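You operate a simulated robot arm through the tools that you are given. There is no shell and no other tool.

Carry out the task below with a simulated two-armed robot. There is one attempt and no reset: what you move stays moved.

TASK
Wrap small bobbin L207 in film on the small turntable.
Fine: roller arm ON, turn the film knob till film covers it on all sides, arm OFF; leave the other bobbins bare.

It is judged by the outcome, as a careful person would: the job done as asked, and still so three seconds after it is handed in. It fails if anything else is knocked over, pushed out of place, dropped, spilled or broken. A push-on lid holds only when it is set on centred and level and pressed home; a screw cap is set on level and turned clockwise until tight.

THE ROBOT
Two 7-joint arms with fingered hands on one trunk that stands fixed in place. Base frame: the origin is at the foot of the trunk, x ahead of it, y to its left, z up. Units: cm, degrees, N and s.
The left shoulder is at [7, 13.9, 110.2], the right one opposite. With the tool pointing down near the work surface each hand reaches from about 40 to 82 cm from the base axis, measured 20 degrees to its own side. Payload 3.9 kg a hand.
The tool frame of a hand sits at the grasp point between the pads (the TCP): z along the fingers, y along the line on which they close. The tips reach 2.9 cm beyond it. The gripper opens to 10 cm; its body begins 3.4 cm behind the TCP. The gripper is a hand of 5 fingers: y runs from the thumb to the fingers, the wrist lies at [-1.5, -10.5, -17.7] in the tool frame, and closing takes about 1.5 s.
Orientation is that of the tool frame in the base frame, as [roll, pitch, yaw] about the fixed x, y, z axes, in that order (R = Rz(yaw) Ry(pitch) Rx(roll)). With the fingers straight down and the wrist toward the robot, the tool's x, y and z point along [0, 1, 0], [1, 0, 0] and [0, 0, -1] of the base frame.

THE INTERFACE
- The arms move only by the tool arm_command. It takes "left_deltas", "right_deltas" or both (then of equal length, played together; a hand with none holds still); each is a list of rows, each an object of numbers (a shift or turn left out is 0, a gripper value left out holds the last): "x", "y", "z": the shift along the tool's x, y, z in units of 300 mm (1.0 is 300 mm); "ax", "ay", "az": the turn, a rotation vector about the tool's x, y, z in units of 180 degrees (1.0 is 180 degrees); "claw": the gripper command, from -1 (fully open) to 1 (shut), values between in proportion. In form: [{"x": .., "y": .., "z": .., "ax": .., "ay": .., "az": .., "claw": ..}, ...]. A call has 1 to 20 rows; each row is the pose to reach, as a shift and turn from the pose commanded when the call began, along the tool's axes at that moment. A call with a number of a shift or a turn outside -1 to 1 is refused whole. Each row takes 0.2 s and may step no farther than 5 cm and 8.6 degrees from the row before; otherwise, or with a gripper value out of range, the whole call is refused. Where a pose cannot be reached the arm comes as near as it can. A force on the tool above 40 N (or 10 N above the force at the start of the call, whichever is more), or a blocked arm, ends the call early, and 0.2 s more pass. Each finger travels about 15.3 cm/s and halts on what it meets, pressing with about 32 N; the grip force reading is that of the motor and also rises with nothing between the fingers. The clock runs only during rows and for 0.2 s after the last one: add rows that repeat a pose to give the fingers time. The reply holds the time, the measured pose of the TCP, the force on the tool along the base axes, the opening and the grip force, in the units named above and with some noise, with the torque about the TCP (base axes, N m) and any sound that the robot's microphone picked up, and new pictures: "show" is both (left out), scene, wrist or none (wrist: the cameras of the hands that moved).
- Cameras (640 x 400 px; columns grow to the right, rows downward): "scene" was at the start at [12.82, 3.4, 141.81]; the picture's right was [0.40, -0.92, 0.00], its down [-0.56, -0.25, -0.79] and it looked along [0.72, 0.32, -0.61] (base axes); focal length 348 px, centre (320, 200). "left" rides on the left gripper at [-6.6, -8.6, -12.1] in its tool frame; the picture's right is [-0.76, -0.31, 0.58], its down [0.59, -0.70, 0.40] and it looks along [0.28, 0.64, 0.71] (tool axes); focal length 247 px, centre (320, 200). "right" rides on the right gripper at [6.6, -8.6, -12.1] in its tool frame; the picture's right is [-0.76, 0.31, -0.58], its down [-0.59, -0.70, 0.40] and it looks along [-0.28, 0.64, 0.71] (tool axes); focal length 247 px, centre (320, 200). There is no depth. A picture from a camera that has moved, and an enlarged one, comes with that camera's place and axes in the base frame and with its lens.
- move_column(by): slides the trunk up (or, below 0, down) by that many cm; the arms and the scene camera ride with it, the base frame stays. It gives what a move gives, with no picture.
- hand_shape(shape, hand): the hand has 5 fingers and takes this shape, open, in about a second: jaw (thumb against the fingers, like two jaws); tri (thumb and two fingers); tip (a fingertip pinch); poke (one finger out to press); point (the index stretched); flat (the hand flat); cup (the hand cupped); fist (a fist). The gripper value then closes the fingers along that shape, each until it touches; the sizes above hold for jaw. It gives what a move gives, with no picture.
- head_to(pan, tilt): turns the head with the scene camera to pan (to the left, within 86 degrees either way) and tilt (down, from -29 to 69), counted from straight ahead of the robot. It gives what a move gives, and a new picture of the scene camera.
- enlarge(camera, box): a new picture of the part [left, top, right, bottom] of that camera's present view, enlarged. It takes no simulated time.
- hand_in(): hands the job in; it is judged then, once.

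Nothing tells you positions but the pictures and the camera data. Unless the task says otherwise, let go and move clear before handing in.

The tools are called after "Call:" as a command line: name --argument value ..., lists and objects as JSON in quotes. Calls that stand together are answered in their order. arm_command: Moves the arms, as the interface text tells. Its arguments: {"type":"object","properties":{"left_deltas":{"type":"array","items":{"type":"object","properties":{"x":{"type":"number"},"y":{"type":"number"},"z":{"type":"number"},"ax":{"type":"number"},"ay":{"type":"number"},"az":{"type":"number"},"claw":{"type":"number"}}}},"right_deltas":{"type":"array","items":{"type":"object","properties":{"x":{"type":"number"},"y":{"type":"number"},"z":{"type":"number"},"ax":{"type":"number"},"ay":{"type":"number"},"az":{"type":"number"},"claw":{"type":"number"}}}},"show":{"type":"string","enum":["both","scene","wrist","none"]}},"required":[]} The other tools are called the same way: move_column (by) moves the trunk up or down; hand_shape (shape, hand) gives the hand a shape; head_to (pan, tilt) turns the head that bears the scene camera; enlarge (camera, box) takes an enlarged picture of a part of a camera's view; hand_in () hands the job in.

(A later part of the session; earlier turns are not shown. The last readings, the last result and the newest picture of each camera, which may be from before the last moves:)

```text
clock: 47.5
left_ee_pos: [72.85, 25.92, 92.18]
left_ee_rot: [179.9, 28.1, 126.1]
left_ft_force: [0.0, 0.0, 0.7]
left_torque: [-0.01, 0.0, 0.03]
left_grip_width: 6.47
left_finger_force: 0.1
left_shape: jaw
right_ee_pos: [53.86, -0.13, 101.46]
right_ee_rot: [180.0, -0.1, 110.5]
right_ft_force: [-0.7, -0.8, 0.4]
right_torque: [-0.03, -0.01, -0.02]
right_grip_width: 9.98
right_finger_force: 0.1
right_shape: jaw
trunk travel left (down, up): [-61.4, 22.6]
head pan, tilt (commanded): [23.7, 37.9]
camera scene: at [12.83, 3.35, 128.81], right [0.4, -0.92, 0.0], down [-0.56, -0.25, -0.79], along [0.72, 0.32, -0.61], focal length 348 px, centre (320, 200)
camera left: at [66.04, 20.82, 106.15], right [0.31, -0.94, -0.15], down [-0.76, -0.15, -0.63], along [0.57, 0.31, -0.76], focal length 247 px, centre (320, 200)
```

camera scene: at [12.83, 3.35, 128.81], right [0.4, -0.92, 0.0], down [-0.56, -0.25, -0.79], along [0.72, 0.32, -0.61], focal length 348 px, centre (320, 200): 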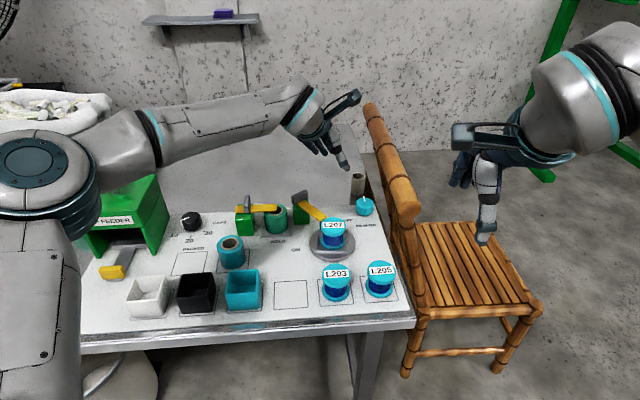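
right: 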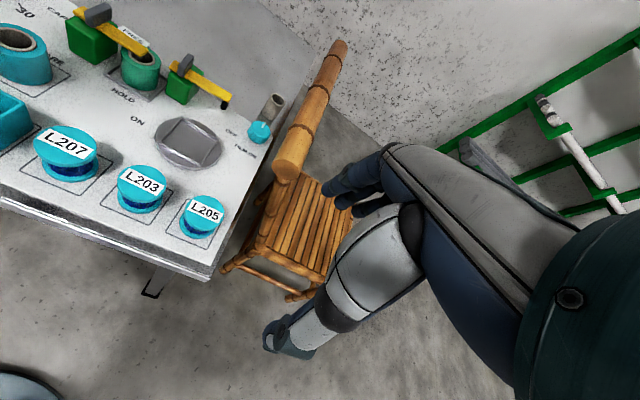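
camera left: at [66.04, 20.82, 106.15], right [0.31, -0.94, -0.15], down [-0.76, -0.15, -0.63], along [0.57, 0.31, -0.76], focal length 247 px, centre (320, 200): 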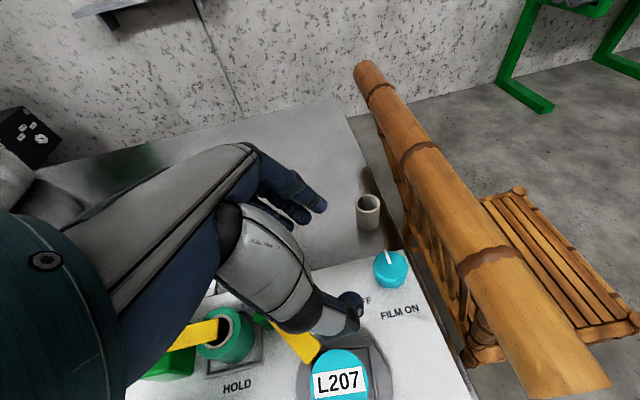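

The leaning orientation works, and the camera now clears the rail. I'll move above the knob, still high.

Call:
arm_command --left_deltas '[{"x": -0.041, "y": 0.028, "z": 0.08}, {"x": -0.082, "y": 0.056, "z": 0.16}, {"x": -0.122, "y": 0.085, "z": 0.24}, {"x": -0.163, "y": 0.113, "z": 0.321}, {"x": -0.163, "y": 0.113, "z": 0.321}]' --show "both"

Call:
enlarge --camera "left" --box '[220, 140, 480, 340]'

Call:
enlarge --camera "scene" --box '[300, 110, 420, 220]'

Call:
enlarge --camera "right" --box '[180, 20, 320, 150]'

```text
clock: 48.7
left_ee_pos: [80.59, 20.86, 86.12]
left_ee_rot: [180.0, 28.1, 126.1]
left_ft_force: [-0.9, 0.4, -0.5]
left_torque: [-0.04, -0.02, 0.03]
left_grip_width: 6.48
left_finger_force: 0.1
left_shape: jaw
right_ee_pos: [53.8, -0.09, 101.5]
right_ee_rot: [180.0, 0.0, 110.4]
right_ft_force: [-0.2, 0.5, -0.1]
right_torque: [-0.01, -0.02, 0.02]
right_grip_width: 9.97
right_finger_force: 0.1
right_shape: jaw
trunk travel left (down, up): [-61.4, 22.6]
head pan, tilt (commanded): [23.7, 37.9]
camera scene: at [12.74, 3.44, 128.82], right [0.4, -0.92, 0.0], down [-0.56, -0.25, -0.79], along [0.72, 0.32, -0.61], focal length 348 px, centre (320, 200)
camera left: at [73.93, 15.74, 99.95], right [0.31, -0.94, -0.15], down [-0.76, -0.15, -0.63], along [0.57, 0.31, -0.76], focal length 247 px, centre (320, 200)
```

scene: 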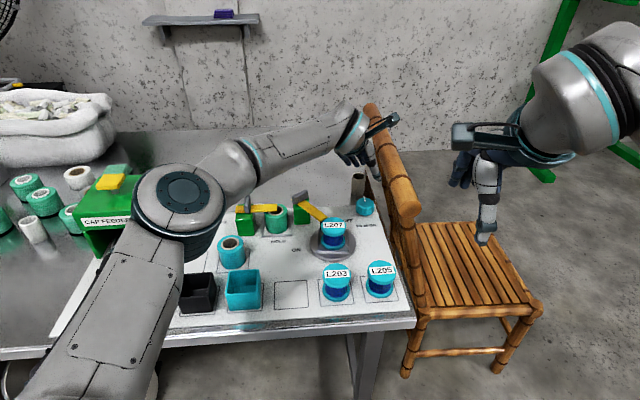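
left: 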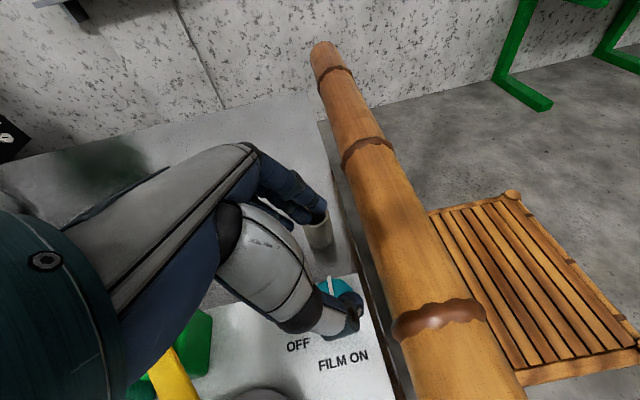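

```text
2.00 times, centred on (350, 240) of left
camera zoom: at [73.93, 15.74, 99.95], right [0.31, -0.94, -0.15], down [-0.76, -0.15, -0.63], along [0.57, 0.31, -0.76], focal length 494 px, centre (260, 120)
```

zoom: 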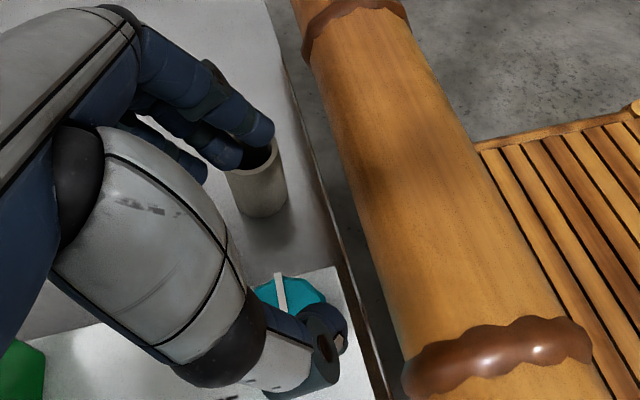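

```text
3.64 times, centred on (360, 165) of scene
camera zoom: at [12.74, 3.44, 128.82], right [0.4, -0.92, 0.0], down [-0.56, -0.25, -0.79], along [0.72, 0.32, -0.61], focal length 1265 px, centre (174, 327)
```

zoom: 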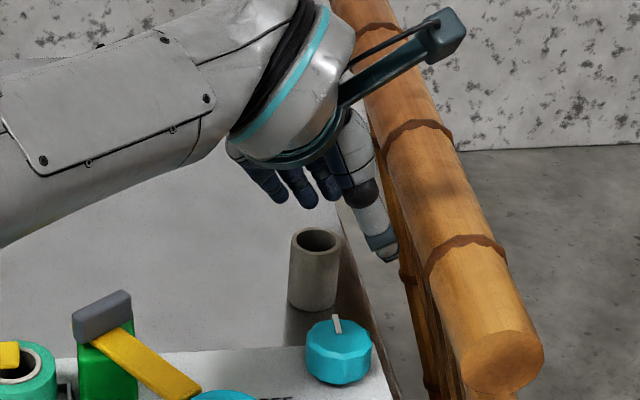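

```text
3.08 times, centred on (250, 85) of right
camera zoom: at [43.33, 3.07, 113.59], right [0.55, -0.6, 0.58], down [-0.45, -0.8, -0.4], along [0.7, -0.04, -0.71], focal length 760 px, centre (535, 554)
```

zoom: 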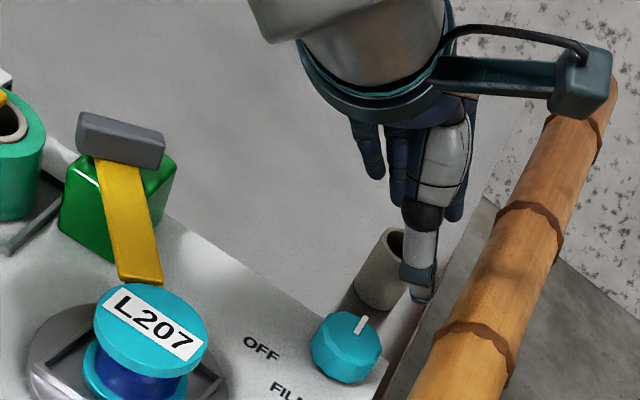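

The hand is above the knob, with the thumb on the near side and the fingers toward the cup. I'll lower to just above the knob and check alignment.

Call:
arm_command --left_deltas '[{"x": 0.04, "y": 0.003, "z": 0.08, "claw": -0.25}, {"x": 0.08, "y": 0.003, "z": 0.16, "claw": -0.25}, {"x": 0.112, "y": 0.003, "z": 0.2235, "claw": -0.25}, {"x": 0.112, "y": 0.003, "z": 0.2235, "claw": -0.25}]' --show "both"

Call:
enlarge --camera "left" --box '[240, 160, 440, 340]'

Call:
enlarge --camera "scene" --box '[320, 150, 410, 225]'

Call:
enlarge --camera "right" --box '[200, 50, 310, 150]'

```text
clock: 49.7
left_ee_pos: [80.9, 20.89, 78.46]
left_ee_rot: [179.9, 28.1, 126.0]
left_ft_force: [-0.3, 0.1, 0.0]
left_torque: [0.01, 0.0, -0.03]
left_grip_width: 6.27
left_finger_force: 0.1
left_shape: jaw
right_ee_pos: [53.79, -0.19, 101.42]
right_ee_rot: [-180.0, 0.0, 110.5]
right_ft_force: [-0.3, 0.4, 0.1]
right_torque: [-0.01, 0.04, 0.0]
right_grip_width: 9.99
right_finger_force: 0.1
right_shape: jaw
trunk travel left (down, up): [-61.4, 22.6]
head pan, tilt (commanded): [23.7, 37.9]
camera scene: at [12.79, 3.39, 128.82], right [0.4, -0.92, 0.0], down [-0.56, -0.25, -0.79], along [0.72, 0.32, -0.61], focal length 348 px, centre (320, 200)
camera left: at [74.09, 15.69, 92.38], right [0.31, -0.94, -0.15], down [-0.76, -0.15, -0.63], along [0.57, 0.31, -0.76], focal length 247 px, centre (320, 200)
```

scene: 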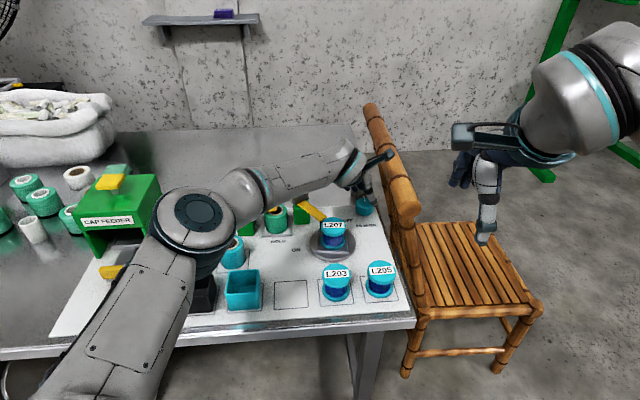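
left: 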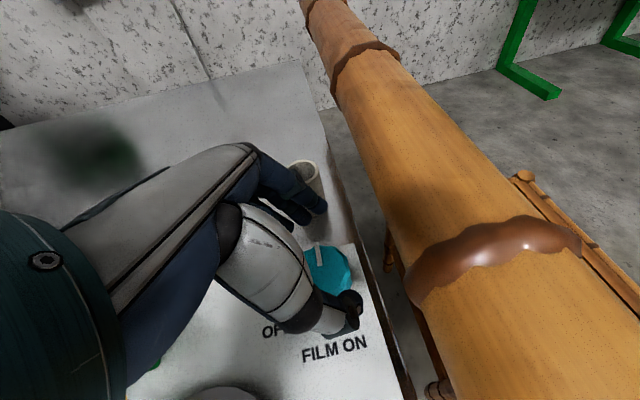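

```text
2.22 times, centred on (340, 250) of left
camera zoom: at [74.09, 15.69, 92.38], right [0.31, -0.94, -0.15], down [-0.76, -0.15, -0.63], along [0.57, 0.31, -0.76], focal length 549 px, centre (276, 89)
```

zoom: 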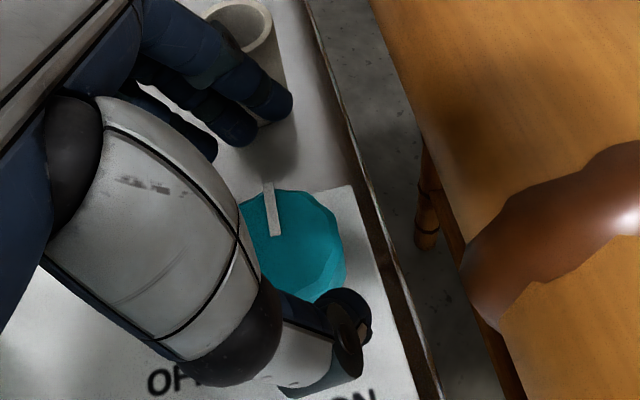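

```text
5.33 times, centred on (365, 188) of scene
camera zoom: at [12.79, 3.39, 128.82], right [0.4, -0.92, 0.0], down [-0.56, -0.25, -0.79], along [0.72, 0.32, -0.61], focal length 1856 px, centre (80, 267)
```

zoom: 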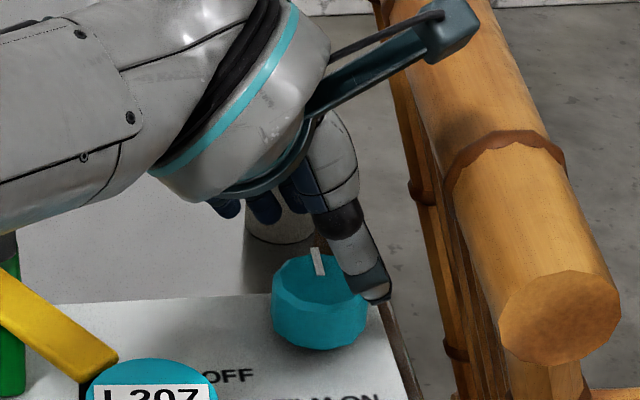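

```text
4.00 times, centred on (255, 100) of right
camera zoom: at [43.37, 3.03, 113.57], right [0.55, -0.6, 0.58], down [-0.45, -0.8, -0.4], along [0.7, -0.04, -0.71], focal length 988 px, centre (580, 600)
```

zoom: 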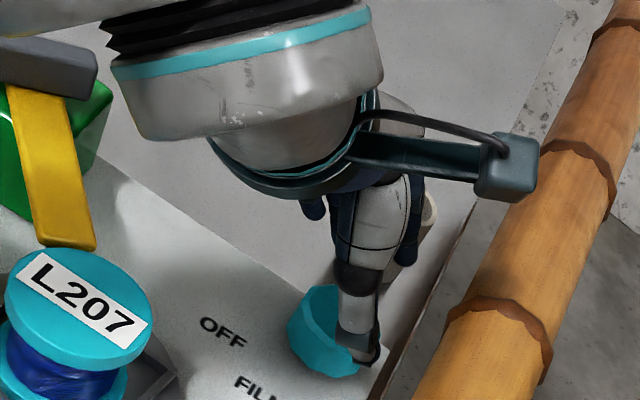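

The alignment is good, with thumb and fingers on either side of the knob. I'll lower around it.

Call:
arm_command --left_deltas '[{"x": 0.016, "z": 0.03}, {"x": 0.032, "z": 0.06}, {"x": 0.0487, "z": 0.0911}, {"x": 0.0487, "z": 0.0911}]' --show "none"

Call:
enlarge --camera "left" --box '[240, 160, 440, 340]'

Call:
enlarge --camera "scene" --box '[320, 150, 410, 225]'

Call:
enlarge --camera "right" --box '[200, 50, 310, 150]'

```text
clock: 50.7
left_ee_pos: [80.86, 20.52, 75.39]
left_ee_rot: [180.0, 28.1, 126.2]
left_ft_force: [0.0, 0.3, 0.2]
left_torque: [0.0, 0.01, 0.0]
left_grip_width: 6.24
left_finger_force: 0.1
left_shape: jaw
right_ee_pos: [53.77, -0.16, 101.46]
right_ee_rot: [-180.0, 0.1, 110.5]
right_ft_force: [-0.8, 0.4, -0.3]
right_torque: [-0.02, 0.0, 0.01]
right_grip_width: 10.0
right_finger_force: 0.1
right_shape: jaw
trunk travel left (down, up): [-61.4, 22.6]
head pan, tilt (commanded): [23.7, 37.9]
```

```text
2.22 times, centred on (340, 250) of left
camera zoom: at [74.05, 15.5, 89.29], right [0.31, -0.94, -0.15], down [-0.76, -0.15, -0.63], along [0.57, 0.31, -0.76], focal length 549 px, centre (276, 89)
```

zoom: 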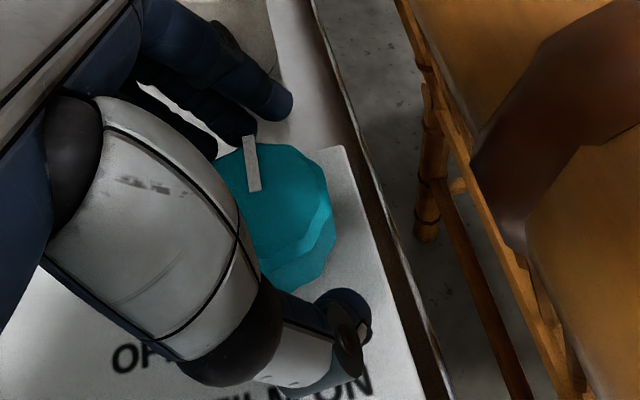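

```text
5.33 times, centred on (365, 188) of scene
camera zoom: at [12.81, 3.39, 128.81], right [0.4, -0.92, 0.0], down [-0.56, -0.25, -0.79], along [0.72, 0.32, -0.61], focal length 1856 px, centre (80, 267)
```

zoom: 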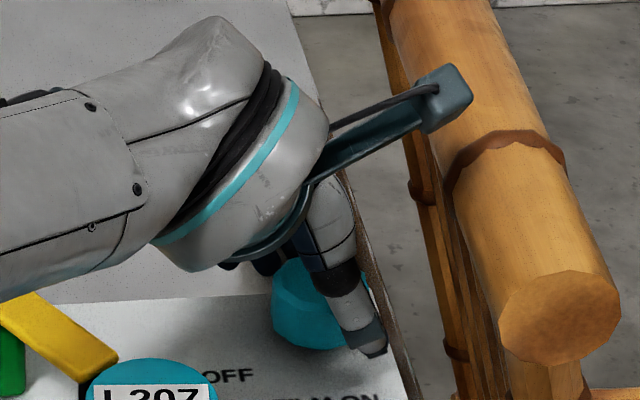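

```text
4.00 times, centred on (255, 100) of right
camera zoom: at [43.39, 3.02, 113.56], right [0.55, -0.6, 0.58], down [-0.45, -0.8, -0.4], along [0.7, -0.04, -0.71], focal length 988 px, centre (580, 600)
```

zoom: 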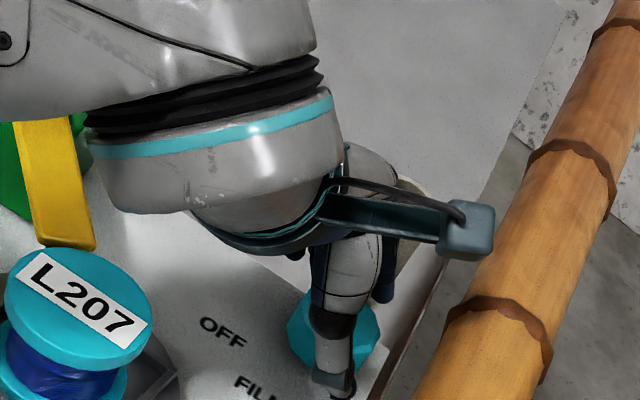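

The fingers straddle the knob without contact. I'll close gently on it.

Call:
arm_command --left_deltas '[{"claw": -0.1}, {"claw": 0.0}, {"claw": 0.1}, {"claw": 0.2}, {"claw": 0.2}, {"claw": 0.2}, {"claw": 0.2}]' --show "none"

Call:
enlarge --camera "left" --box '[240, 160, 440, 340]'

Call:
enlarge --camera "scene" --box '[300, 170, 400, 260]'

```text
clock: 52.3
left_ee_pos: [80.92, 20.67, 75.41]
left_ee_rot: [-179.9, 28.1, 126.2]
left_ft_force: [1.6, 0.6, 0.7]
left_torque: [0.04, -0.05, 0.0]
left_grip_width: 4.11
left_finger_force: 0.0
left_shape: jaw
right_ee_pos: [53.77, -0.14, 101.46]
right_ee_rot: [180.0, 0.0, 110.6]
right_ft_force: [-0.3, 0.3, -0.7]
right_torque: [0.02, 0.0, 0.0]
right_grip_width: 9.98
right_finger_force: 0.0
right_shape: jaw
trunk travel left (down, up): [-61.4, 22.6]
head pan, tilt (commanded): [23.7, 37.9]
```

```text
2.22 times, centred on (340, 250) of left
camera zoom: at [74.07, 15.52, 89.28], right [0.31, -0.94, -0.15], down [-0.76, -0.15, -0.63], along [0.57, 0.31, -0.76], focal length 549 px, centre (276, 89)
```

zoom: 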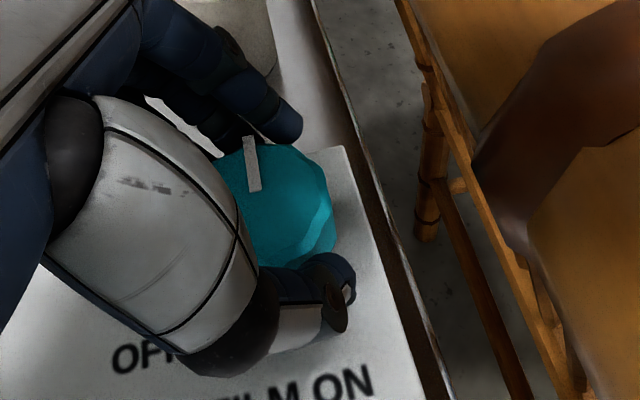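

```text
4.44 times, centred on (350, 215) of scene
camera zoom: at [12.84, 3.41, 128.81], right [0.4, -0.92, 0.0], down [-0.56, -0.25, -0.79], along [0.72, 0.32, -0.61], focal length 1546 px, centre (187, 133)
```

zoom: 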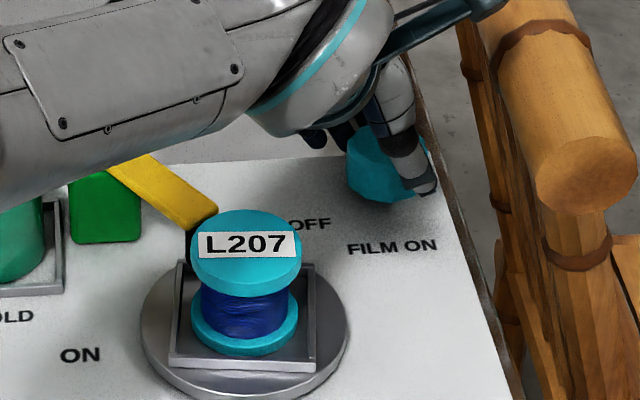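

Not pressing yet. I'll close further for a firm hold.

Call:
arm_command --left_deltas '[{"claw": 0.35}, {"claw": 0.5}, {"claw": 0.5}, {"claw": 0.5}, {"claw": 0.5}]' --show "none"

Call:
enlarge --camera "left" --box '[240, 160, 440, 340]'

```text
clock: 53.5
left_ee_pos: [80.72, 20.63, 75.34]
left_ee_rot: [-179.9, 28.0, 126.0]
left_ft_force: [0.6, -1.8, -0.8]
left_torque: [0.13, -0.05, -0.03]
left_grip_width: 3.28
left_finger_force: 32.0
left_shape: jaw
right_ee_pos: [53.94, -0.15, 101.42]
right_ee_rot: [179.9, -0.1, 110.3]
right_ft_force: [-0.2, -0.7, -0.3]
right_torque: [0.0, 0.0, 0.0]
right_grip_width: 9.96
right_finger_force: 0.1
right_shape: jaw
trunk travel left (down, up): [-61.4, 22.6]
head pan, tilt (commanded): [23.7, 37.9]
```

```text
2.22 times, centred on (340, 250) of left
camera zoom: at [74.08, 15.46, 89.25], right [0.3, -0.94, -0.15], down [-0.76, -0.15, -0.63], along [0.57, 0.31, -0.76], focal length 549 px, centre (276, 89)
```

zoom: 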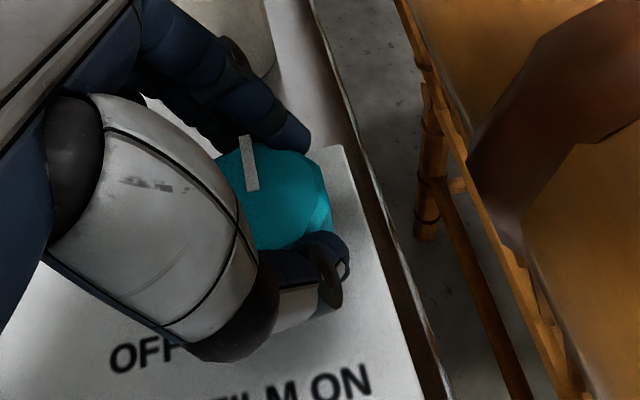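

Firm hold on the knob. I'll turn clockwise by about 16° first and check the forces, the pointer and the bobbin.

Call:
arm_command --left_deltas '[{"ax": 0.0105, "az": 0.0196}, {"ax": 0.021, "az": 0.0392}, {"ax": 0.0314, "az": 0.0588}, {"ax": 0.0419, "az": 0.0784}, {"ax": 0.0419, "az": 0.0784}]' --show "none"

Call:
enlarge --camera "left" --box '[240, 160, 440, 340]'

Call:
enlarge --camera "scene" --box '[300, 170, 400, 260]'

```text
clock: 54.7
left_ee_pos: [80.76, 20.75, 75.29]
left_ee_rot: [-179.9, 28.0, 110.0]
left_ft_force: [-1.5, -1.9, -4.6]
left_torque: [0.11, -0.06, 0.0]
left_grip_width: 3.24
left_finger_force: 32.3
left_shape: jaw
right_ee_pos: [53.87, -0.15, 101.49]
right_ee_rot: [-179.8, -0.1, 110.4]
right_ft_force: [0.9, 0.9, -0.4]
right_torque: [0.02, 0.04, -0.04]
right_grip_width: 10.0
right_finger_force: 0.0
right_shape: jaw
trunk travel left (down, up): [-61.4, 22.6]
head pan, tilt (commanded): [23.7, 37.9]
```

```text
2.22 times, centred on (340, 250) of left
camera zoom: at [72.93, 17.62, 89.26], right [0.03, -0.99, -0.15], down [-0.78, 0.07, -0.63], along [0.63, 0.14, -0.76], focal length 549 px, centre (276, 89)
```

zoom: 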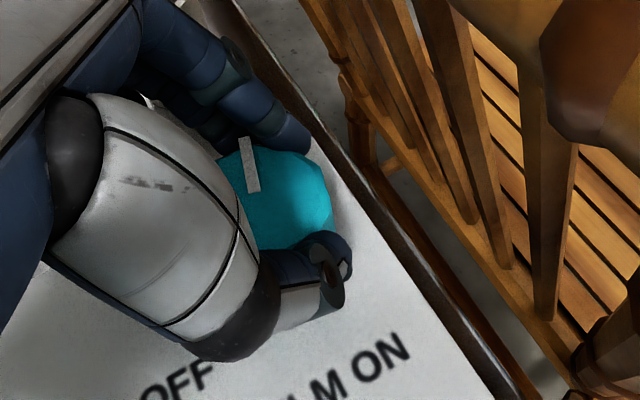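

```text
4.44 times, centred on (350, 215) of scene
camera zoom: at [12.88, 3.37, 128.8], right [0.4, -0.92, 0.0], down [-0.56, -0.25, -0.79], along [0.72, 0.32, -0.61], focal length 1546 px, centre (187, 133)
```

zoom: 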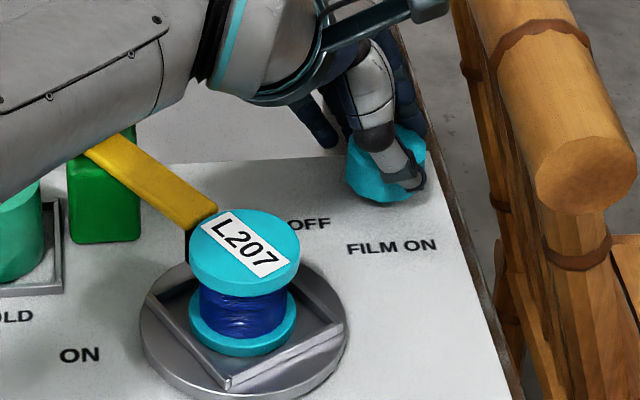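

The knob turns and drives the turntable: the bobbin's label has rotated clockwise. I'll continue the stroke.

Call:
arm_command --left_deltas '[{"ax": 0.0105, "az": 0.0196}, {"ax": 0.021, "az": 0.0392}, {"ax": 0.0314, "az": 0.0588}, {"ax": 0.0419, "az": 0.0784}, {"ax": 0.0419, "az": 0.0784}]' --show "none"

Call:
enlarge --camera "left" --box '[240, 160, 440, 340]'

Call:
enlarge --camera "scene" --box '[295, 190, 395, 265]'

Call:
enlarge --camera "right" --box '[130, 70, 280, 190]'

```text
clock: 55.9
left_ee_pos: [78.4, 20.42, 78.24]
left_ee_rot: [179.8, 28.1, 96.3]
left_ft_force: [0.9, -0.2, 0.1]
left_torque: [0.02, 0.03, 0.01]
left_grip_width: 2.31
left_finger_force: 32.0
left_shape: jaw
left hand out of reach, approached as far as the arm can: row 3, 4, 5
right_ee_pos: [53.58, -0.13, 101.62]
right_ee_rot: [180.0, -0.1, 110.4]
right_ft_force: [-0.9, -0.4, 0.6]
right_torque: [0.01, -0.02, 0.02]
right_grip_width: 9.98
right_finger_force: 0.0
right_shape: jaw
trunk travel left (down, up): [-61.4, 22.6]
head pan, tilt (commanded): [23.7, 37.9]
```

```text
2.22 times, centred on (340, 250) of left
camera zoom: at [69.87, 19.28, 92.17], right [-0.2, -0.97, -0.15], down [-0.73, 0.25, -0.63], along [0.65, -0.01, -0.76], focal length 549 px, centre (276, 89)
```

zoom: 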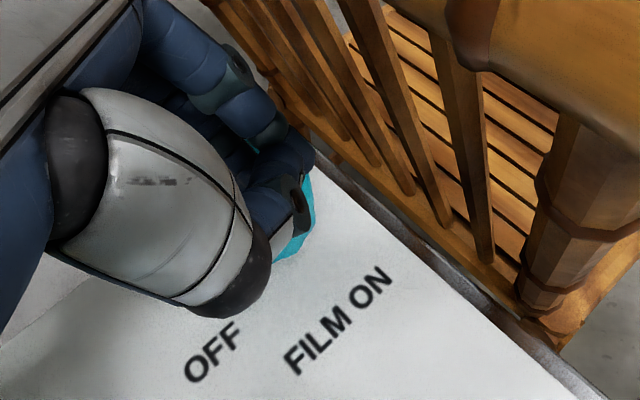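

```text
5.33 times, centred on (345, 228) of scene
camera zoom: at [12.56, 3.38, 128.88], right [0.4, -0.91, 0.0], down [-0.56, -0.25, -0.79], along [0.72, 0.32, -0.61], focal length 1856 px, centre (187, 53)
```

zoom: 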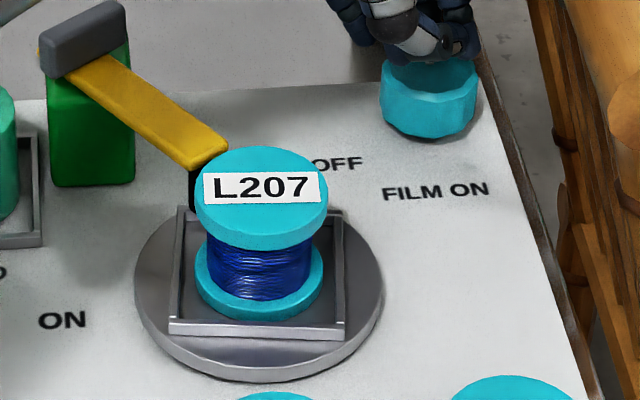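

```text
3.33 times, centred on (205, 130) of right
camera zoom: at [43.16, 3.05, 113.71], right [0.55, -0.6, 0.58], down [-0.45, -0.8, -0.4], along [0.7, -0.04, -0.71], focal length 823 px, centre (703, 433)
```

zoom: 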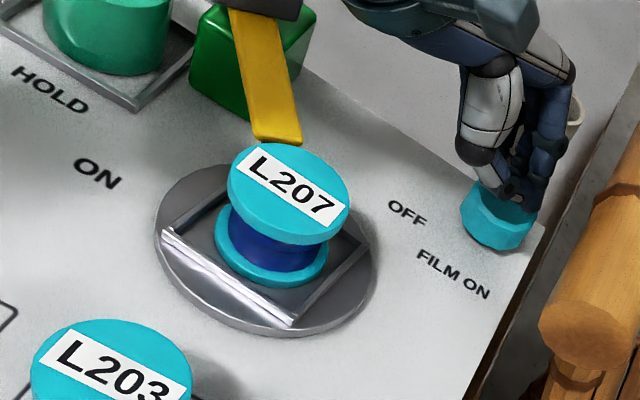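

The hand reached its limit and slid up off the knob, and the label now looks as it did at the start. I'll wait briefly to see whether the turntable is moving by itself.

Call:
arm_command --left_deltas '[{"z": 0.0}, {"z": 0.0}]' --show "none"

Call:
enlarge --camera "scene" --box '[295, 190, 395, 265]'

Call:
enlarge --camera "right" --box '[230, 60, 300, 130]'

```text
clock: 56.5
left_ee_pos: [78.55, 20.24, 78.0]
left_ee_rot: [180.0, 28.0, 96.3]
left_ft_force: [-0.2, -0.6, 0.1]
left_torque: [-0.01, 0.0, 0.01]
left_grip_width: 2.3
left_finger_force: 32.2
left_shape: jaw
right_ee_pos: [53.81, -0.1, 101.36]
right_ee_rot: [-180.0, -0.1, 110.4]
right_ft_force: [0.6, -0.4, 0.1]
right_torque: [0.01, 0.01, 0.01]
right_grip_width: 9.99
right_finger_force: 0.1
right_shape: jaw
trunk travel left (down, up): [-61.4, 22.6]
head pan, tilt (commanded): [23.7, 37.9]
```

```text
5.33 times, centred on (345, 228) of scene
camera zoom: at [12.88, 3.38, 128.8], right [0.4, -0.92, 0.0], down [-0.56, -0.25, -0.79], along [0.72, 0.32, -0.61], focal length 1856 px, centre (187, 53)
```

zoom: 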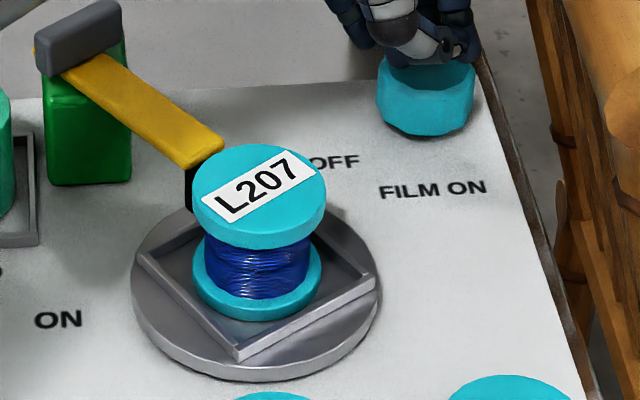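

```text
5.71 times, centred on (265, 95) of right
camera zoom: at [43.46, 3.02, 113.53], right [0.55, -0.6, 0.58], down [-0.45, -0.8, -0.4], along [0.7, -0.04, -0.71], focal length 1411 px, centre (634, 800)
```

zoom: 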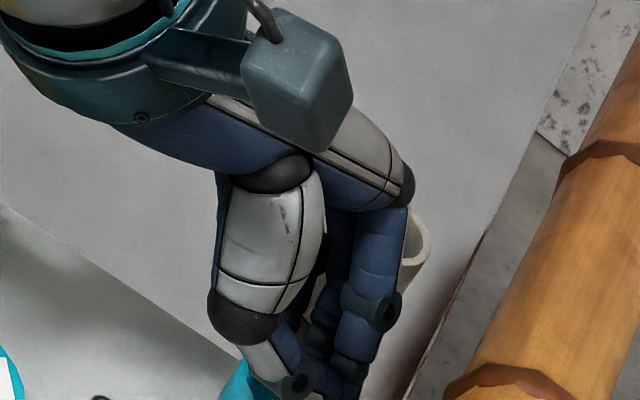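

The label has turned again while the hand was still. I'll check once more, to tell a running motor from finger drag.

Call:
arm_command --left_deltas '[{"z": 0.0}, {"z": 0.0}]' --show "none"

Call:
enlarge --camera "scene" --box '[295, 190, 395, 265]'

```text
clock: 57.1
left_ee_pos: [78.52, 20.16, 77.95]
left_ee_rot: [179.9, 27.9, 96.2]
left_ft_force: [-0.3, 0.7, 0.1]
left_torque: [-0.01, 0.0, 0.05]
left_grip_width: 2.32
left_finger_force: 31.7
left_shape: jaw
right_ee_pos: [53.8, -0.07, 101.51]
right_ee_rot: [180.0, 0.0, 110.5]
right_ft_force: [0.0, 0.9, -0.3]
right_torque: [0.02, 0.03, 0.02]
right_grip_width: 9.98
right_finger_force: 0.1
right_shape: jaw
trunk travel left (down, up): [-61.4, 22.6]
head pan, tilt (commanded): [23.7, 37.9]
```

```text
5.33 times, centred on (345, 228) of scene
camera zoom: at [12.83, 3.4, 128.81], right [0.4, -0.92, 0.0], down [-0.56, -0.25, -0.79], along [0.72, 0.32, -0.61], focal length 1856 px, centre (187, 53)
```

zoom: 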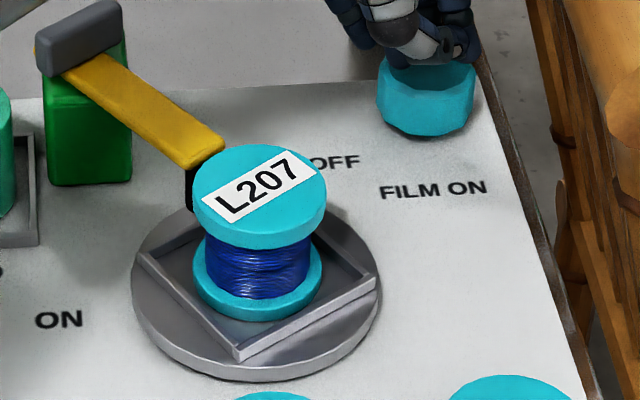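

It is stationary, so the turntable is geared directly to the knob, with no motor. I'll compare the bobbin's surface with a bare one to see what the film looks like.

Call:
enlarge --camera "scene" --box '[310, 210, 400, 300]'

Call:
enlarge --camera "right" --box '[150, 80, 240, 150]'

Call:
enlarge --camera "left" --box '[200, 160, 460, 400]'

```text
4.44 times, centred on (355, 255) of scene
camera zoom: at [12.83, 3.4, 128.81], right [0.4, -0.92, 0.0], down [-0.56, -0.25, -0.79], along [0.72, 0.32, -0.61], focal length 1546 px, centre (164, -44)
```

zoom: 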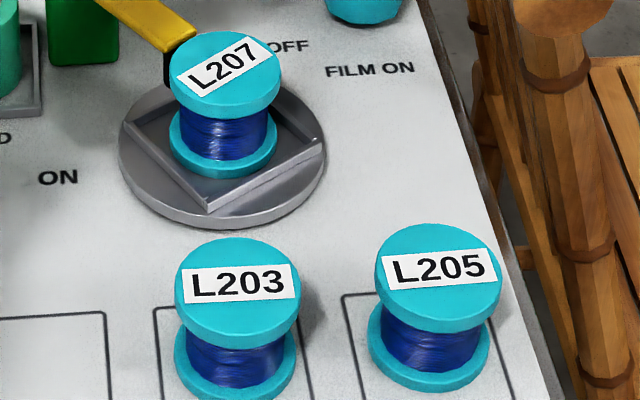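

```text
5.71 times, centred on (195, 115) of right
camera zoom: at [43.41, 3.03, 113.55], right [0.55, -0.6, 0.58], down [-0.45, -0.8, -0.4], along [0.7, -0.04, -0.71], focal length 1411 px, centre (1034, 686)
```

zoom: 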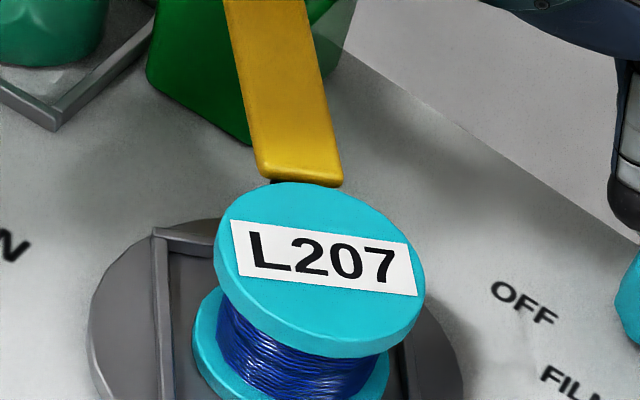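

```text
1.67 times, centred on (330, 280) of left
camera zoom: at [70.08, 19.16, 91.83], right [-0.2, -0.97, -0.15], down [-0.73, 0.25, -0.63], along [0.65, -0.01, -0.76], focal length 412 px, centre (303, 67)
```

zoom: 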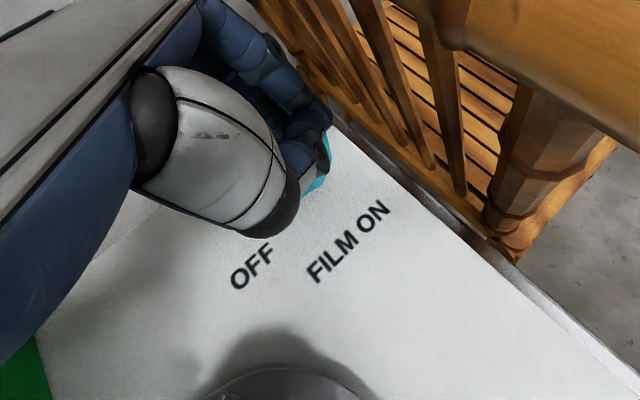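

No film is visible yet from this side, and the turntable turns about 2.7 times the knob angle. I'll release, rise, and regrip with a wider yaw range for proper strokes.

Call:
arm_command --left_deltas '[{"claw": 0.1}, {"claw": -0.25}, {"claw": -0.25}, {"x": -0.02, "z": -0.037, "claw": -0.25}, {"x": -0.05, "z": -0.09}, {"x": -0.0785, "z": -0.147}, {"x": -0.0785, "z": -0.147}]' --show "none"

Call:
enlarge --camera "scene" --box '[295, 150, 395, 265]'

Call:
enlarge --camera "left" --box '[200, 160, 460, 400]'

```text
clock: 58.7
left_ee_pos: [78.44, 20.12, 77.94]
left_ee_rot: [179.9, 27.9, 96.4]
left_ft_force: [0.6, -0.3, -0.2]
left_torque: [0.01, -0.01, 0.03]
left_grip_width: 6.25
left_finger_force: 0.0
left_shape: jaw
left hand out of reach, approached as far as the arm can: row 4, 5, 6, 7
right_ee_pos: [53.78, -0.08, 101.53]
right_ee_rot: [179.9, 0.0, 110.6]
right_ft_force: [-0.2, -0.4, 0.2]
right_torque: [-0.04, 0.01, -0.01]
right_grip_width: 9.95
right_finger_force: 0.0
right_shape: jaw
trunk travel left (down, up): [-61.4, 22.6]
head pan, tilt (commanded): [23.7, 37.9]
```

```text
3.48 times, centred on (345, 208) of scene
camera zoom: at [12.83, 3.4, 128.81], right [0.4, -0.92, 0.0], down [-0.56, -0.25, -0.79], along [0.72, 0.32, -0.61], focal length 1210 px, centre (233, 174)
```

zoom: 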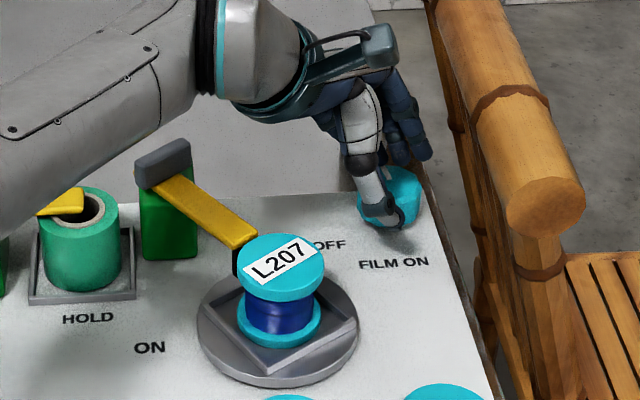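

```text
1.67 times, centred on (330, 280) of left
camera zoom: at [70.07, 19.16, 91.84], right [-0.2, -0.97, -0.15], down [-0.73, 0.25, -0.63], along [0.65, -0.01, -0.76], focal length 412 px, centre (303, 67)
```

zoom: 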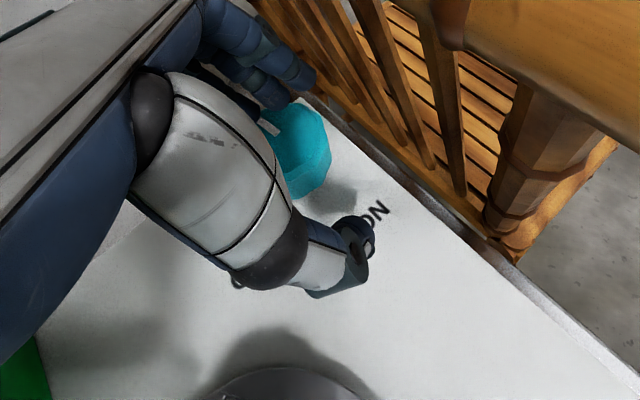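

The arm is at full stretch at this yaw. I'll rotate back to a reachable yaw while rising.

Call:
arm_command --left_deltas '[{"ax": -0.0183, "az": -0.0343}, {"ax": -0.0366, "az": -0.0686, "x": -0.01, "z": -0.02}, {"ax": -0.0549, "az": -0.1029, "x": -0.03, "z": -0.055}, {"ax": -0.0732, "az": -0.1372, "x": -0.055, "z": -0.1}, {"ax": -0.0732, "az": -0.1372, "x": -0.055, "z": -0.1}]' --show "none"

Call:
enlarge --camera "scene" --box '[295, 150, 395, 265]'

Call:
enlarge --camera "left" --box '[200, 120, 460, 340]'

```text
clock: 59.9
left_ee_pos: [78.38, 20.24, 81.49]
left_ee_rot: [-179.9, 28.1, 122.2]
left_ft_force: [1.0, -0.5, -0.7]
left_torque: [-0.01, 0.0, -0.04]
left_grip_width: 6.23
left_finger_force: 0.1
left_shape: jaw
right_ee_pos: [53.85, 0.02, 101.38]
right_ee_rot: [-179.9, -0.1, 110.5]
right_ft_force: [0.6, 0.4, 1.4]
right_torque: [0.0, 0.05, -0.04]
right_grip_width: 9.98
right_finger_force: 0.0
right_shape: jaw
trunk travel left (down, up): [-61.4, 22.6]
head pan, tilt (commanded): [23.7, 37.9]
```

```text
3.48 times, centred on (345, 208) of scene
camera zoom: at [12.86, 3.44, 128.8], right [0.4, -0.92, 0.0], down [-0.56, -0.25, -0.79], along [0.72, 0.32, -0.61], focal length 1210 px, centre (233, 174)
```

zoom: 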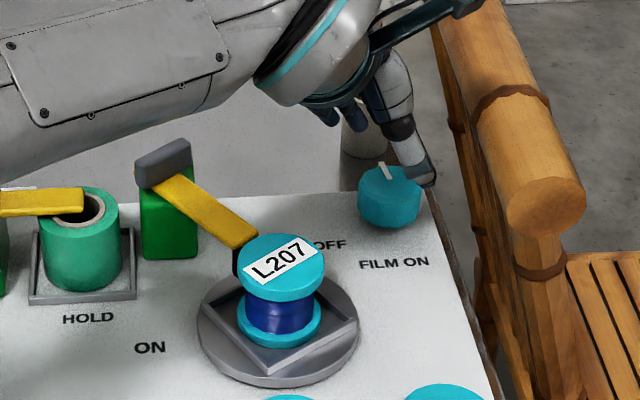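

```text
1.82 times, centred on (330, 230) of left
camera zoom: at [71.27, 15.54, 95.42], right [0.24, -0.96, -0.15], down [-0.77, -0.09, -0.63], along [0.59, 0.27, -0.76], focal length 449 px, centre (302, 146)
```

zoom: 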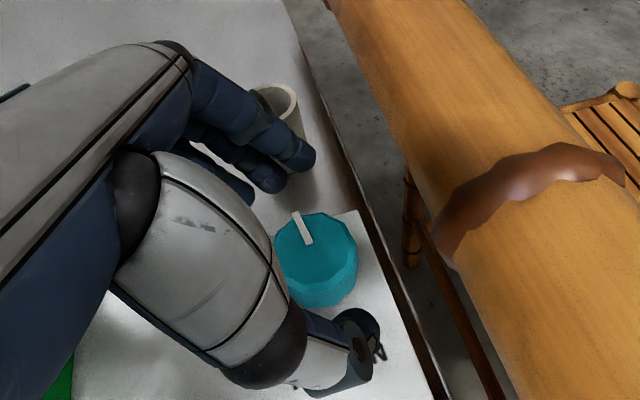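

Clear of the knob again; its pointer has turned slightly counterclockwise. I'll position for a clockwise stroke starting near yaw 138°.

Call:
arm_command --left_deltas '[{"x": -0.014, "y": 0.038, "z": 0.007}, {"x": -0.027, "y": 0.077, "z": 0.0144, "ax": -0.014, "az": -0.026}, {"x": -0.027, "y": 0.077, "z": 0.0144, "ax": -0.028, "az": -0.052}, {"x": -0.027, "y": 0.077, "z": 0.0144, "ax": -0.0413, "az": -0.0774}, {"x": -0.027, "y": 0.077, "z": 0.0144, "ax": -0.0413, "az": -0.0774}]' --show "none"

Call:
enlarge --camera "scene" --box '[320, 140, 420, 225]'

Call:
enlarge --camera "left" --box '[200, 120, 460, 340]'

Call:
enlarge --camera "right" --box '[200, 30, 320, 140]'

```text
clock: 61.1
left_ee_pos: [80.89, 20.71, 81.48]
left_ee_rot: [180.0, 28.1, 137.8]
left_ft_force: [-0.2, 0.4, 0.4]
left_torque: [-0.03, 0.01, 0.02]
left_grip_width: 6.22
left_finger_force: 0.0
left_shape: jaw
right_ee_pos: [53.82, -0.08, 101.46]
right_ee_rot: [-180.0, 0.0, 110.4]
right_ft_force: [0.9, -0.1, 0.5]
right_torque: [-0.01, -0.03, 0.04]
right_grip_width: 9.98
right_finger_force: 0.1
right_shape: jaw
trunk travel left (down, up): [-61.4, 22.6]
head pan, tilt (commanded): [23.7, 37.9]
```

```text
4.71 times, centred on (370, 182) of scene
camera zoom: at [12.82, 3.43, 128.81], right [0.4, -0.92, 0.0], down [-0.56, -0.25, -0.79], along [0.72, 0.32, -0.61], focal length 1637 px, centre (85, 282)
```

zoom: 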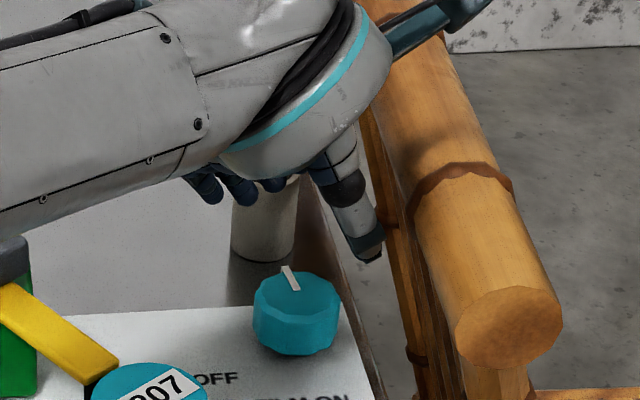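

```text
1.82 times, centred on (330, 230) of left
camera zoom: at [75.31, 14.25, 95.47], right [0.49, -0.86, -0.15], down [-0.72, -0.3, -0.63], along [0.49, 0.42, -0.76], focal length 449 px, centre (302, 146)
```

zoom: 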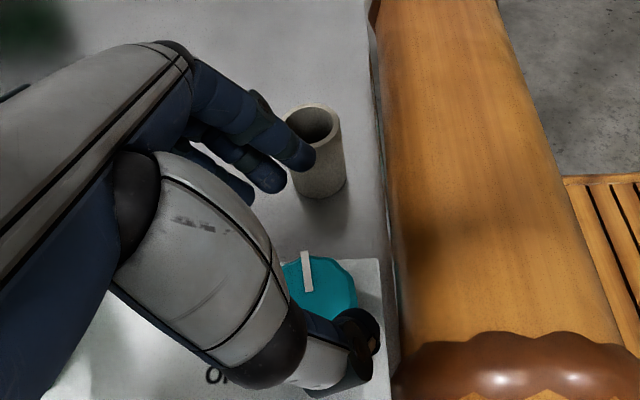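

```text
3.64 times, centred on (260, 85) of right
camera zoom: at [43.4, 3.06, 113.56], right [0.55, -0.6, 0.58], down [-0.45, -0.8, -0.4], along [0.7, -0.04, -0.71], focal length 898 px, centre (538, 618)
```

zoom: 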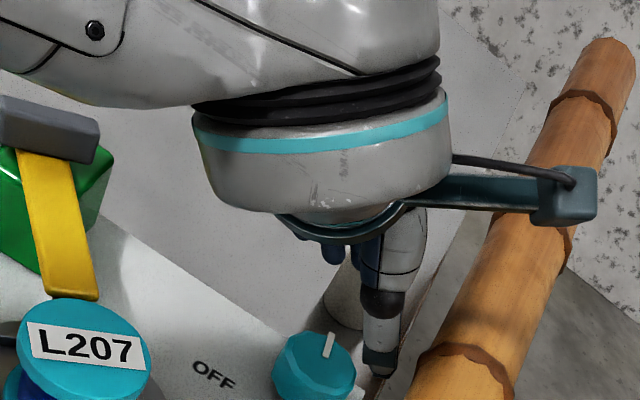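

Alignment is fine. I'll back the yaw off a few degrees for rail clearance, lower around the knob, and grip.

Call:
arm_command --left_deltas '[{"ax": 0.0131, "az": 0.0245, "x": 0.03, "z": 0.056}, {"ax": 0.0131, "az": 0.0245, "x": 0.06, "z": 0.112}, {"ax": 0.0131, "az": 0.0245, "x": 0.0958, "z": 0.1793}, {"ax": 0.0131, "az": 0.0245, "x": 0.0958, "z": 0.1793, "claw": -0.1}, {"ax": 0.0131, "az": 0.0245, "x": 0.0958, "z": 0.1793, "claw": 0.1}, {"ax": 0.0131, "az": 0.0245, "x": 0.0958, "z": 0.1793, "claw": 0.3}, {"ax": 0.0131, "az": 0.0245, "x": 0.0958, "z": 0.1793, "claw": 0.5}, {"ax": 0.0131, "az": 0.0245, "x": 0.0958, "z": 0.1793, "claw": 0.5}, {"ax": 0.0131, "az": 0.0245, "x": 0.0958, "z": 0.1793, "claw": 0.5}]' --show "none"

Call:
enlarge --camera "left" --box '[220, 140, 460, 340]'

Call:
enlarge --camera "scene" --box '[295, 150, 395, 265]'

```text
clock: 63.1
left_ee_pos: [80.72, 20.51, 75.35]
left_ee_rot: [180.0, 28.1, 132.8]
left_ft_force: [2.9, -0.1, -0.3]
left_torque: [0.15, -0.05, 0.0]
left_grip_width: 3.36
left_finger_force: 31.8
left_shape: jaw
right_ee_pos: [53.84, -0.04, 101.53]
right_ee_rot: [-179.9, 0.0, 110.4]
right_ft_force: [0.4, -0.9, -0.1]
right_torque: [0.02, 0.02, -0.02]
right_grip_width: 9.97
right_finger_force: 0.0
right_shape: jaw
trunk travel left (down, up): [-61.4, 22.6]
head pan, tilt (commanded): [23.7, 37.9]
```

```text
2.00 times, centred on (340, 240) of left
camera zoom: at [74.66, 14.67, 89.3], right [0.41, -0.9, -0.15], down [-0.74, -0.23, -0.63], along [0.53, 0.37, -0.76], focal length 494 px, centre (280, 120)
```

zoom: 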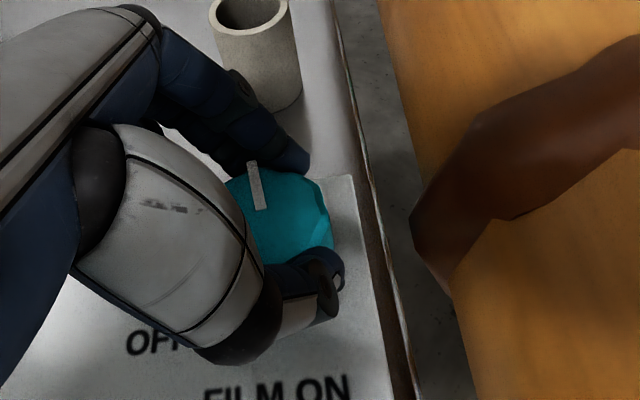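

```text
3.48 times, centred on (345, 208) of scene
camera zoom: at [12.87, 3.4, 128.8], right [0.4, -0.92, 0.0], down [-0.56, -0.25, -0.79], along [0.72, 0.32, -0.61], focal length 1210 px, centre (233, 174)
```

zoom: 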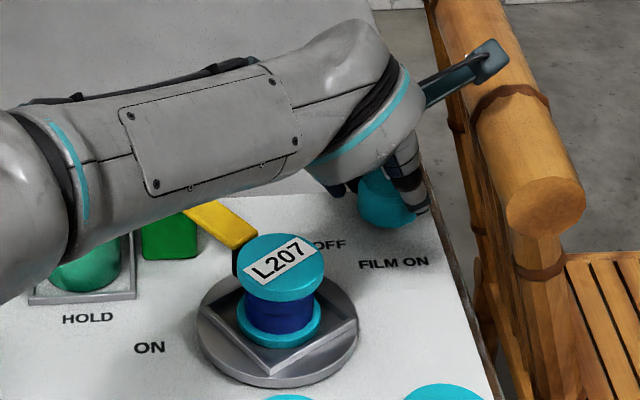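

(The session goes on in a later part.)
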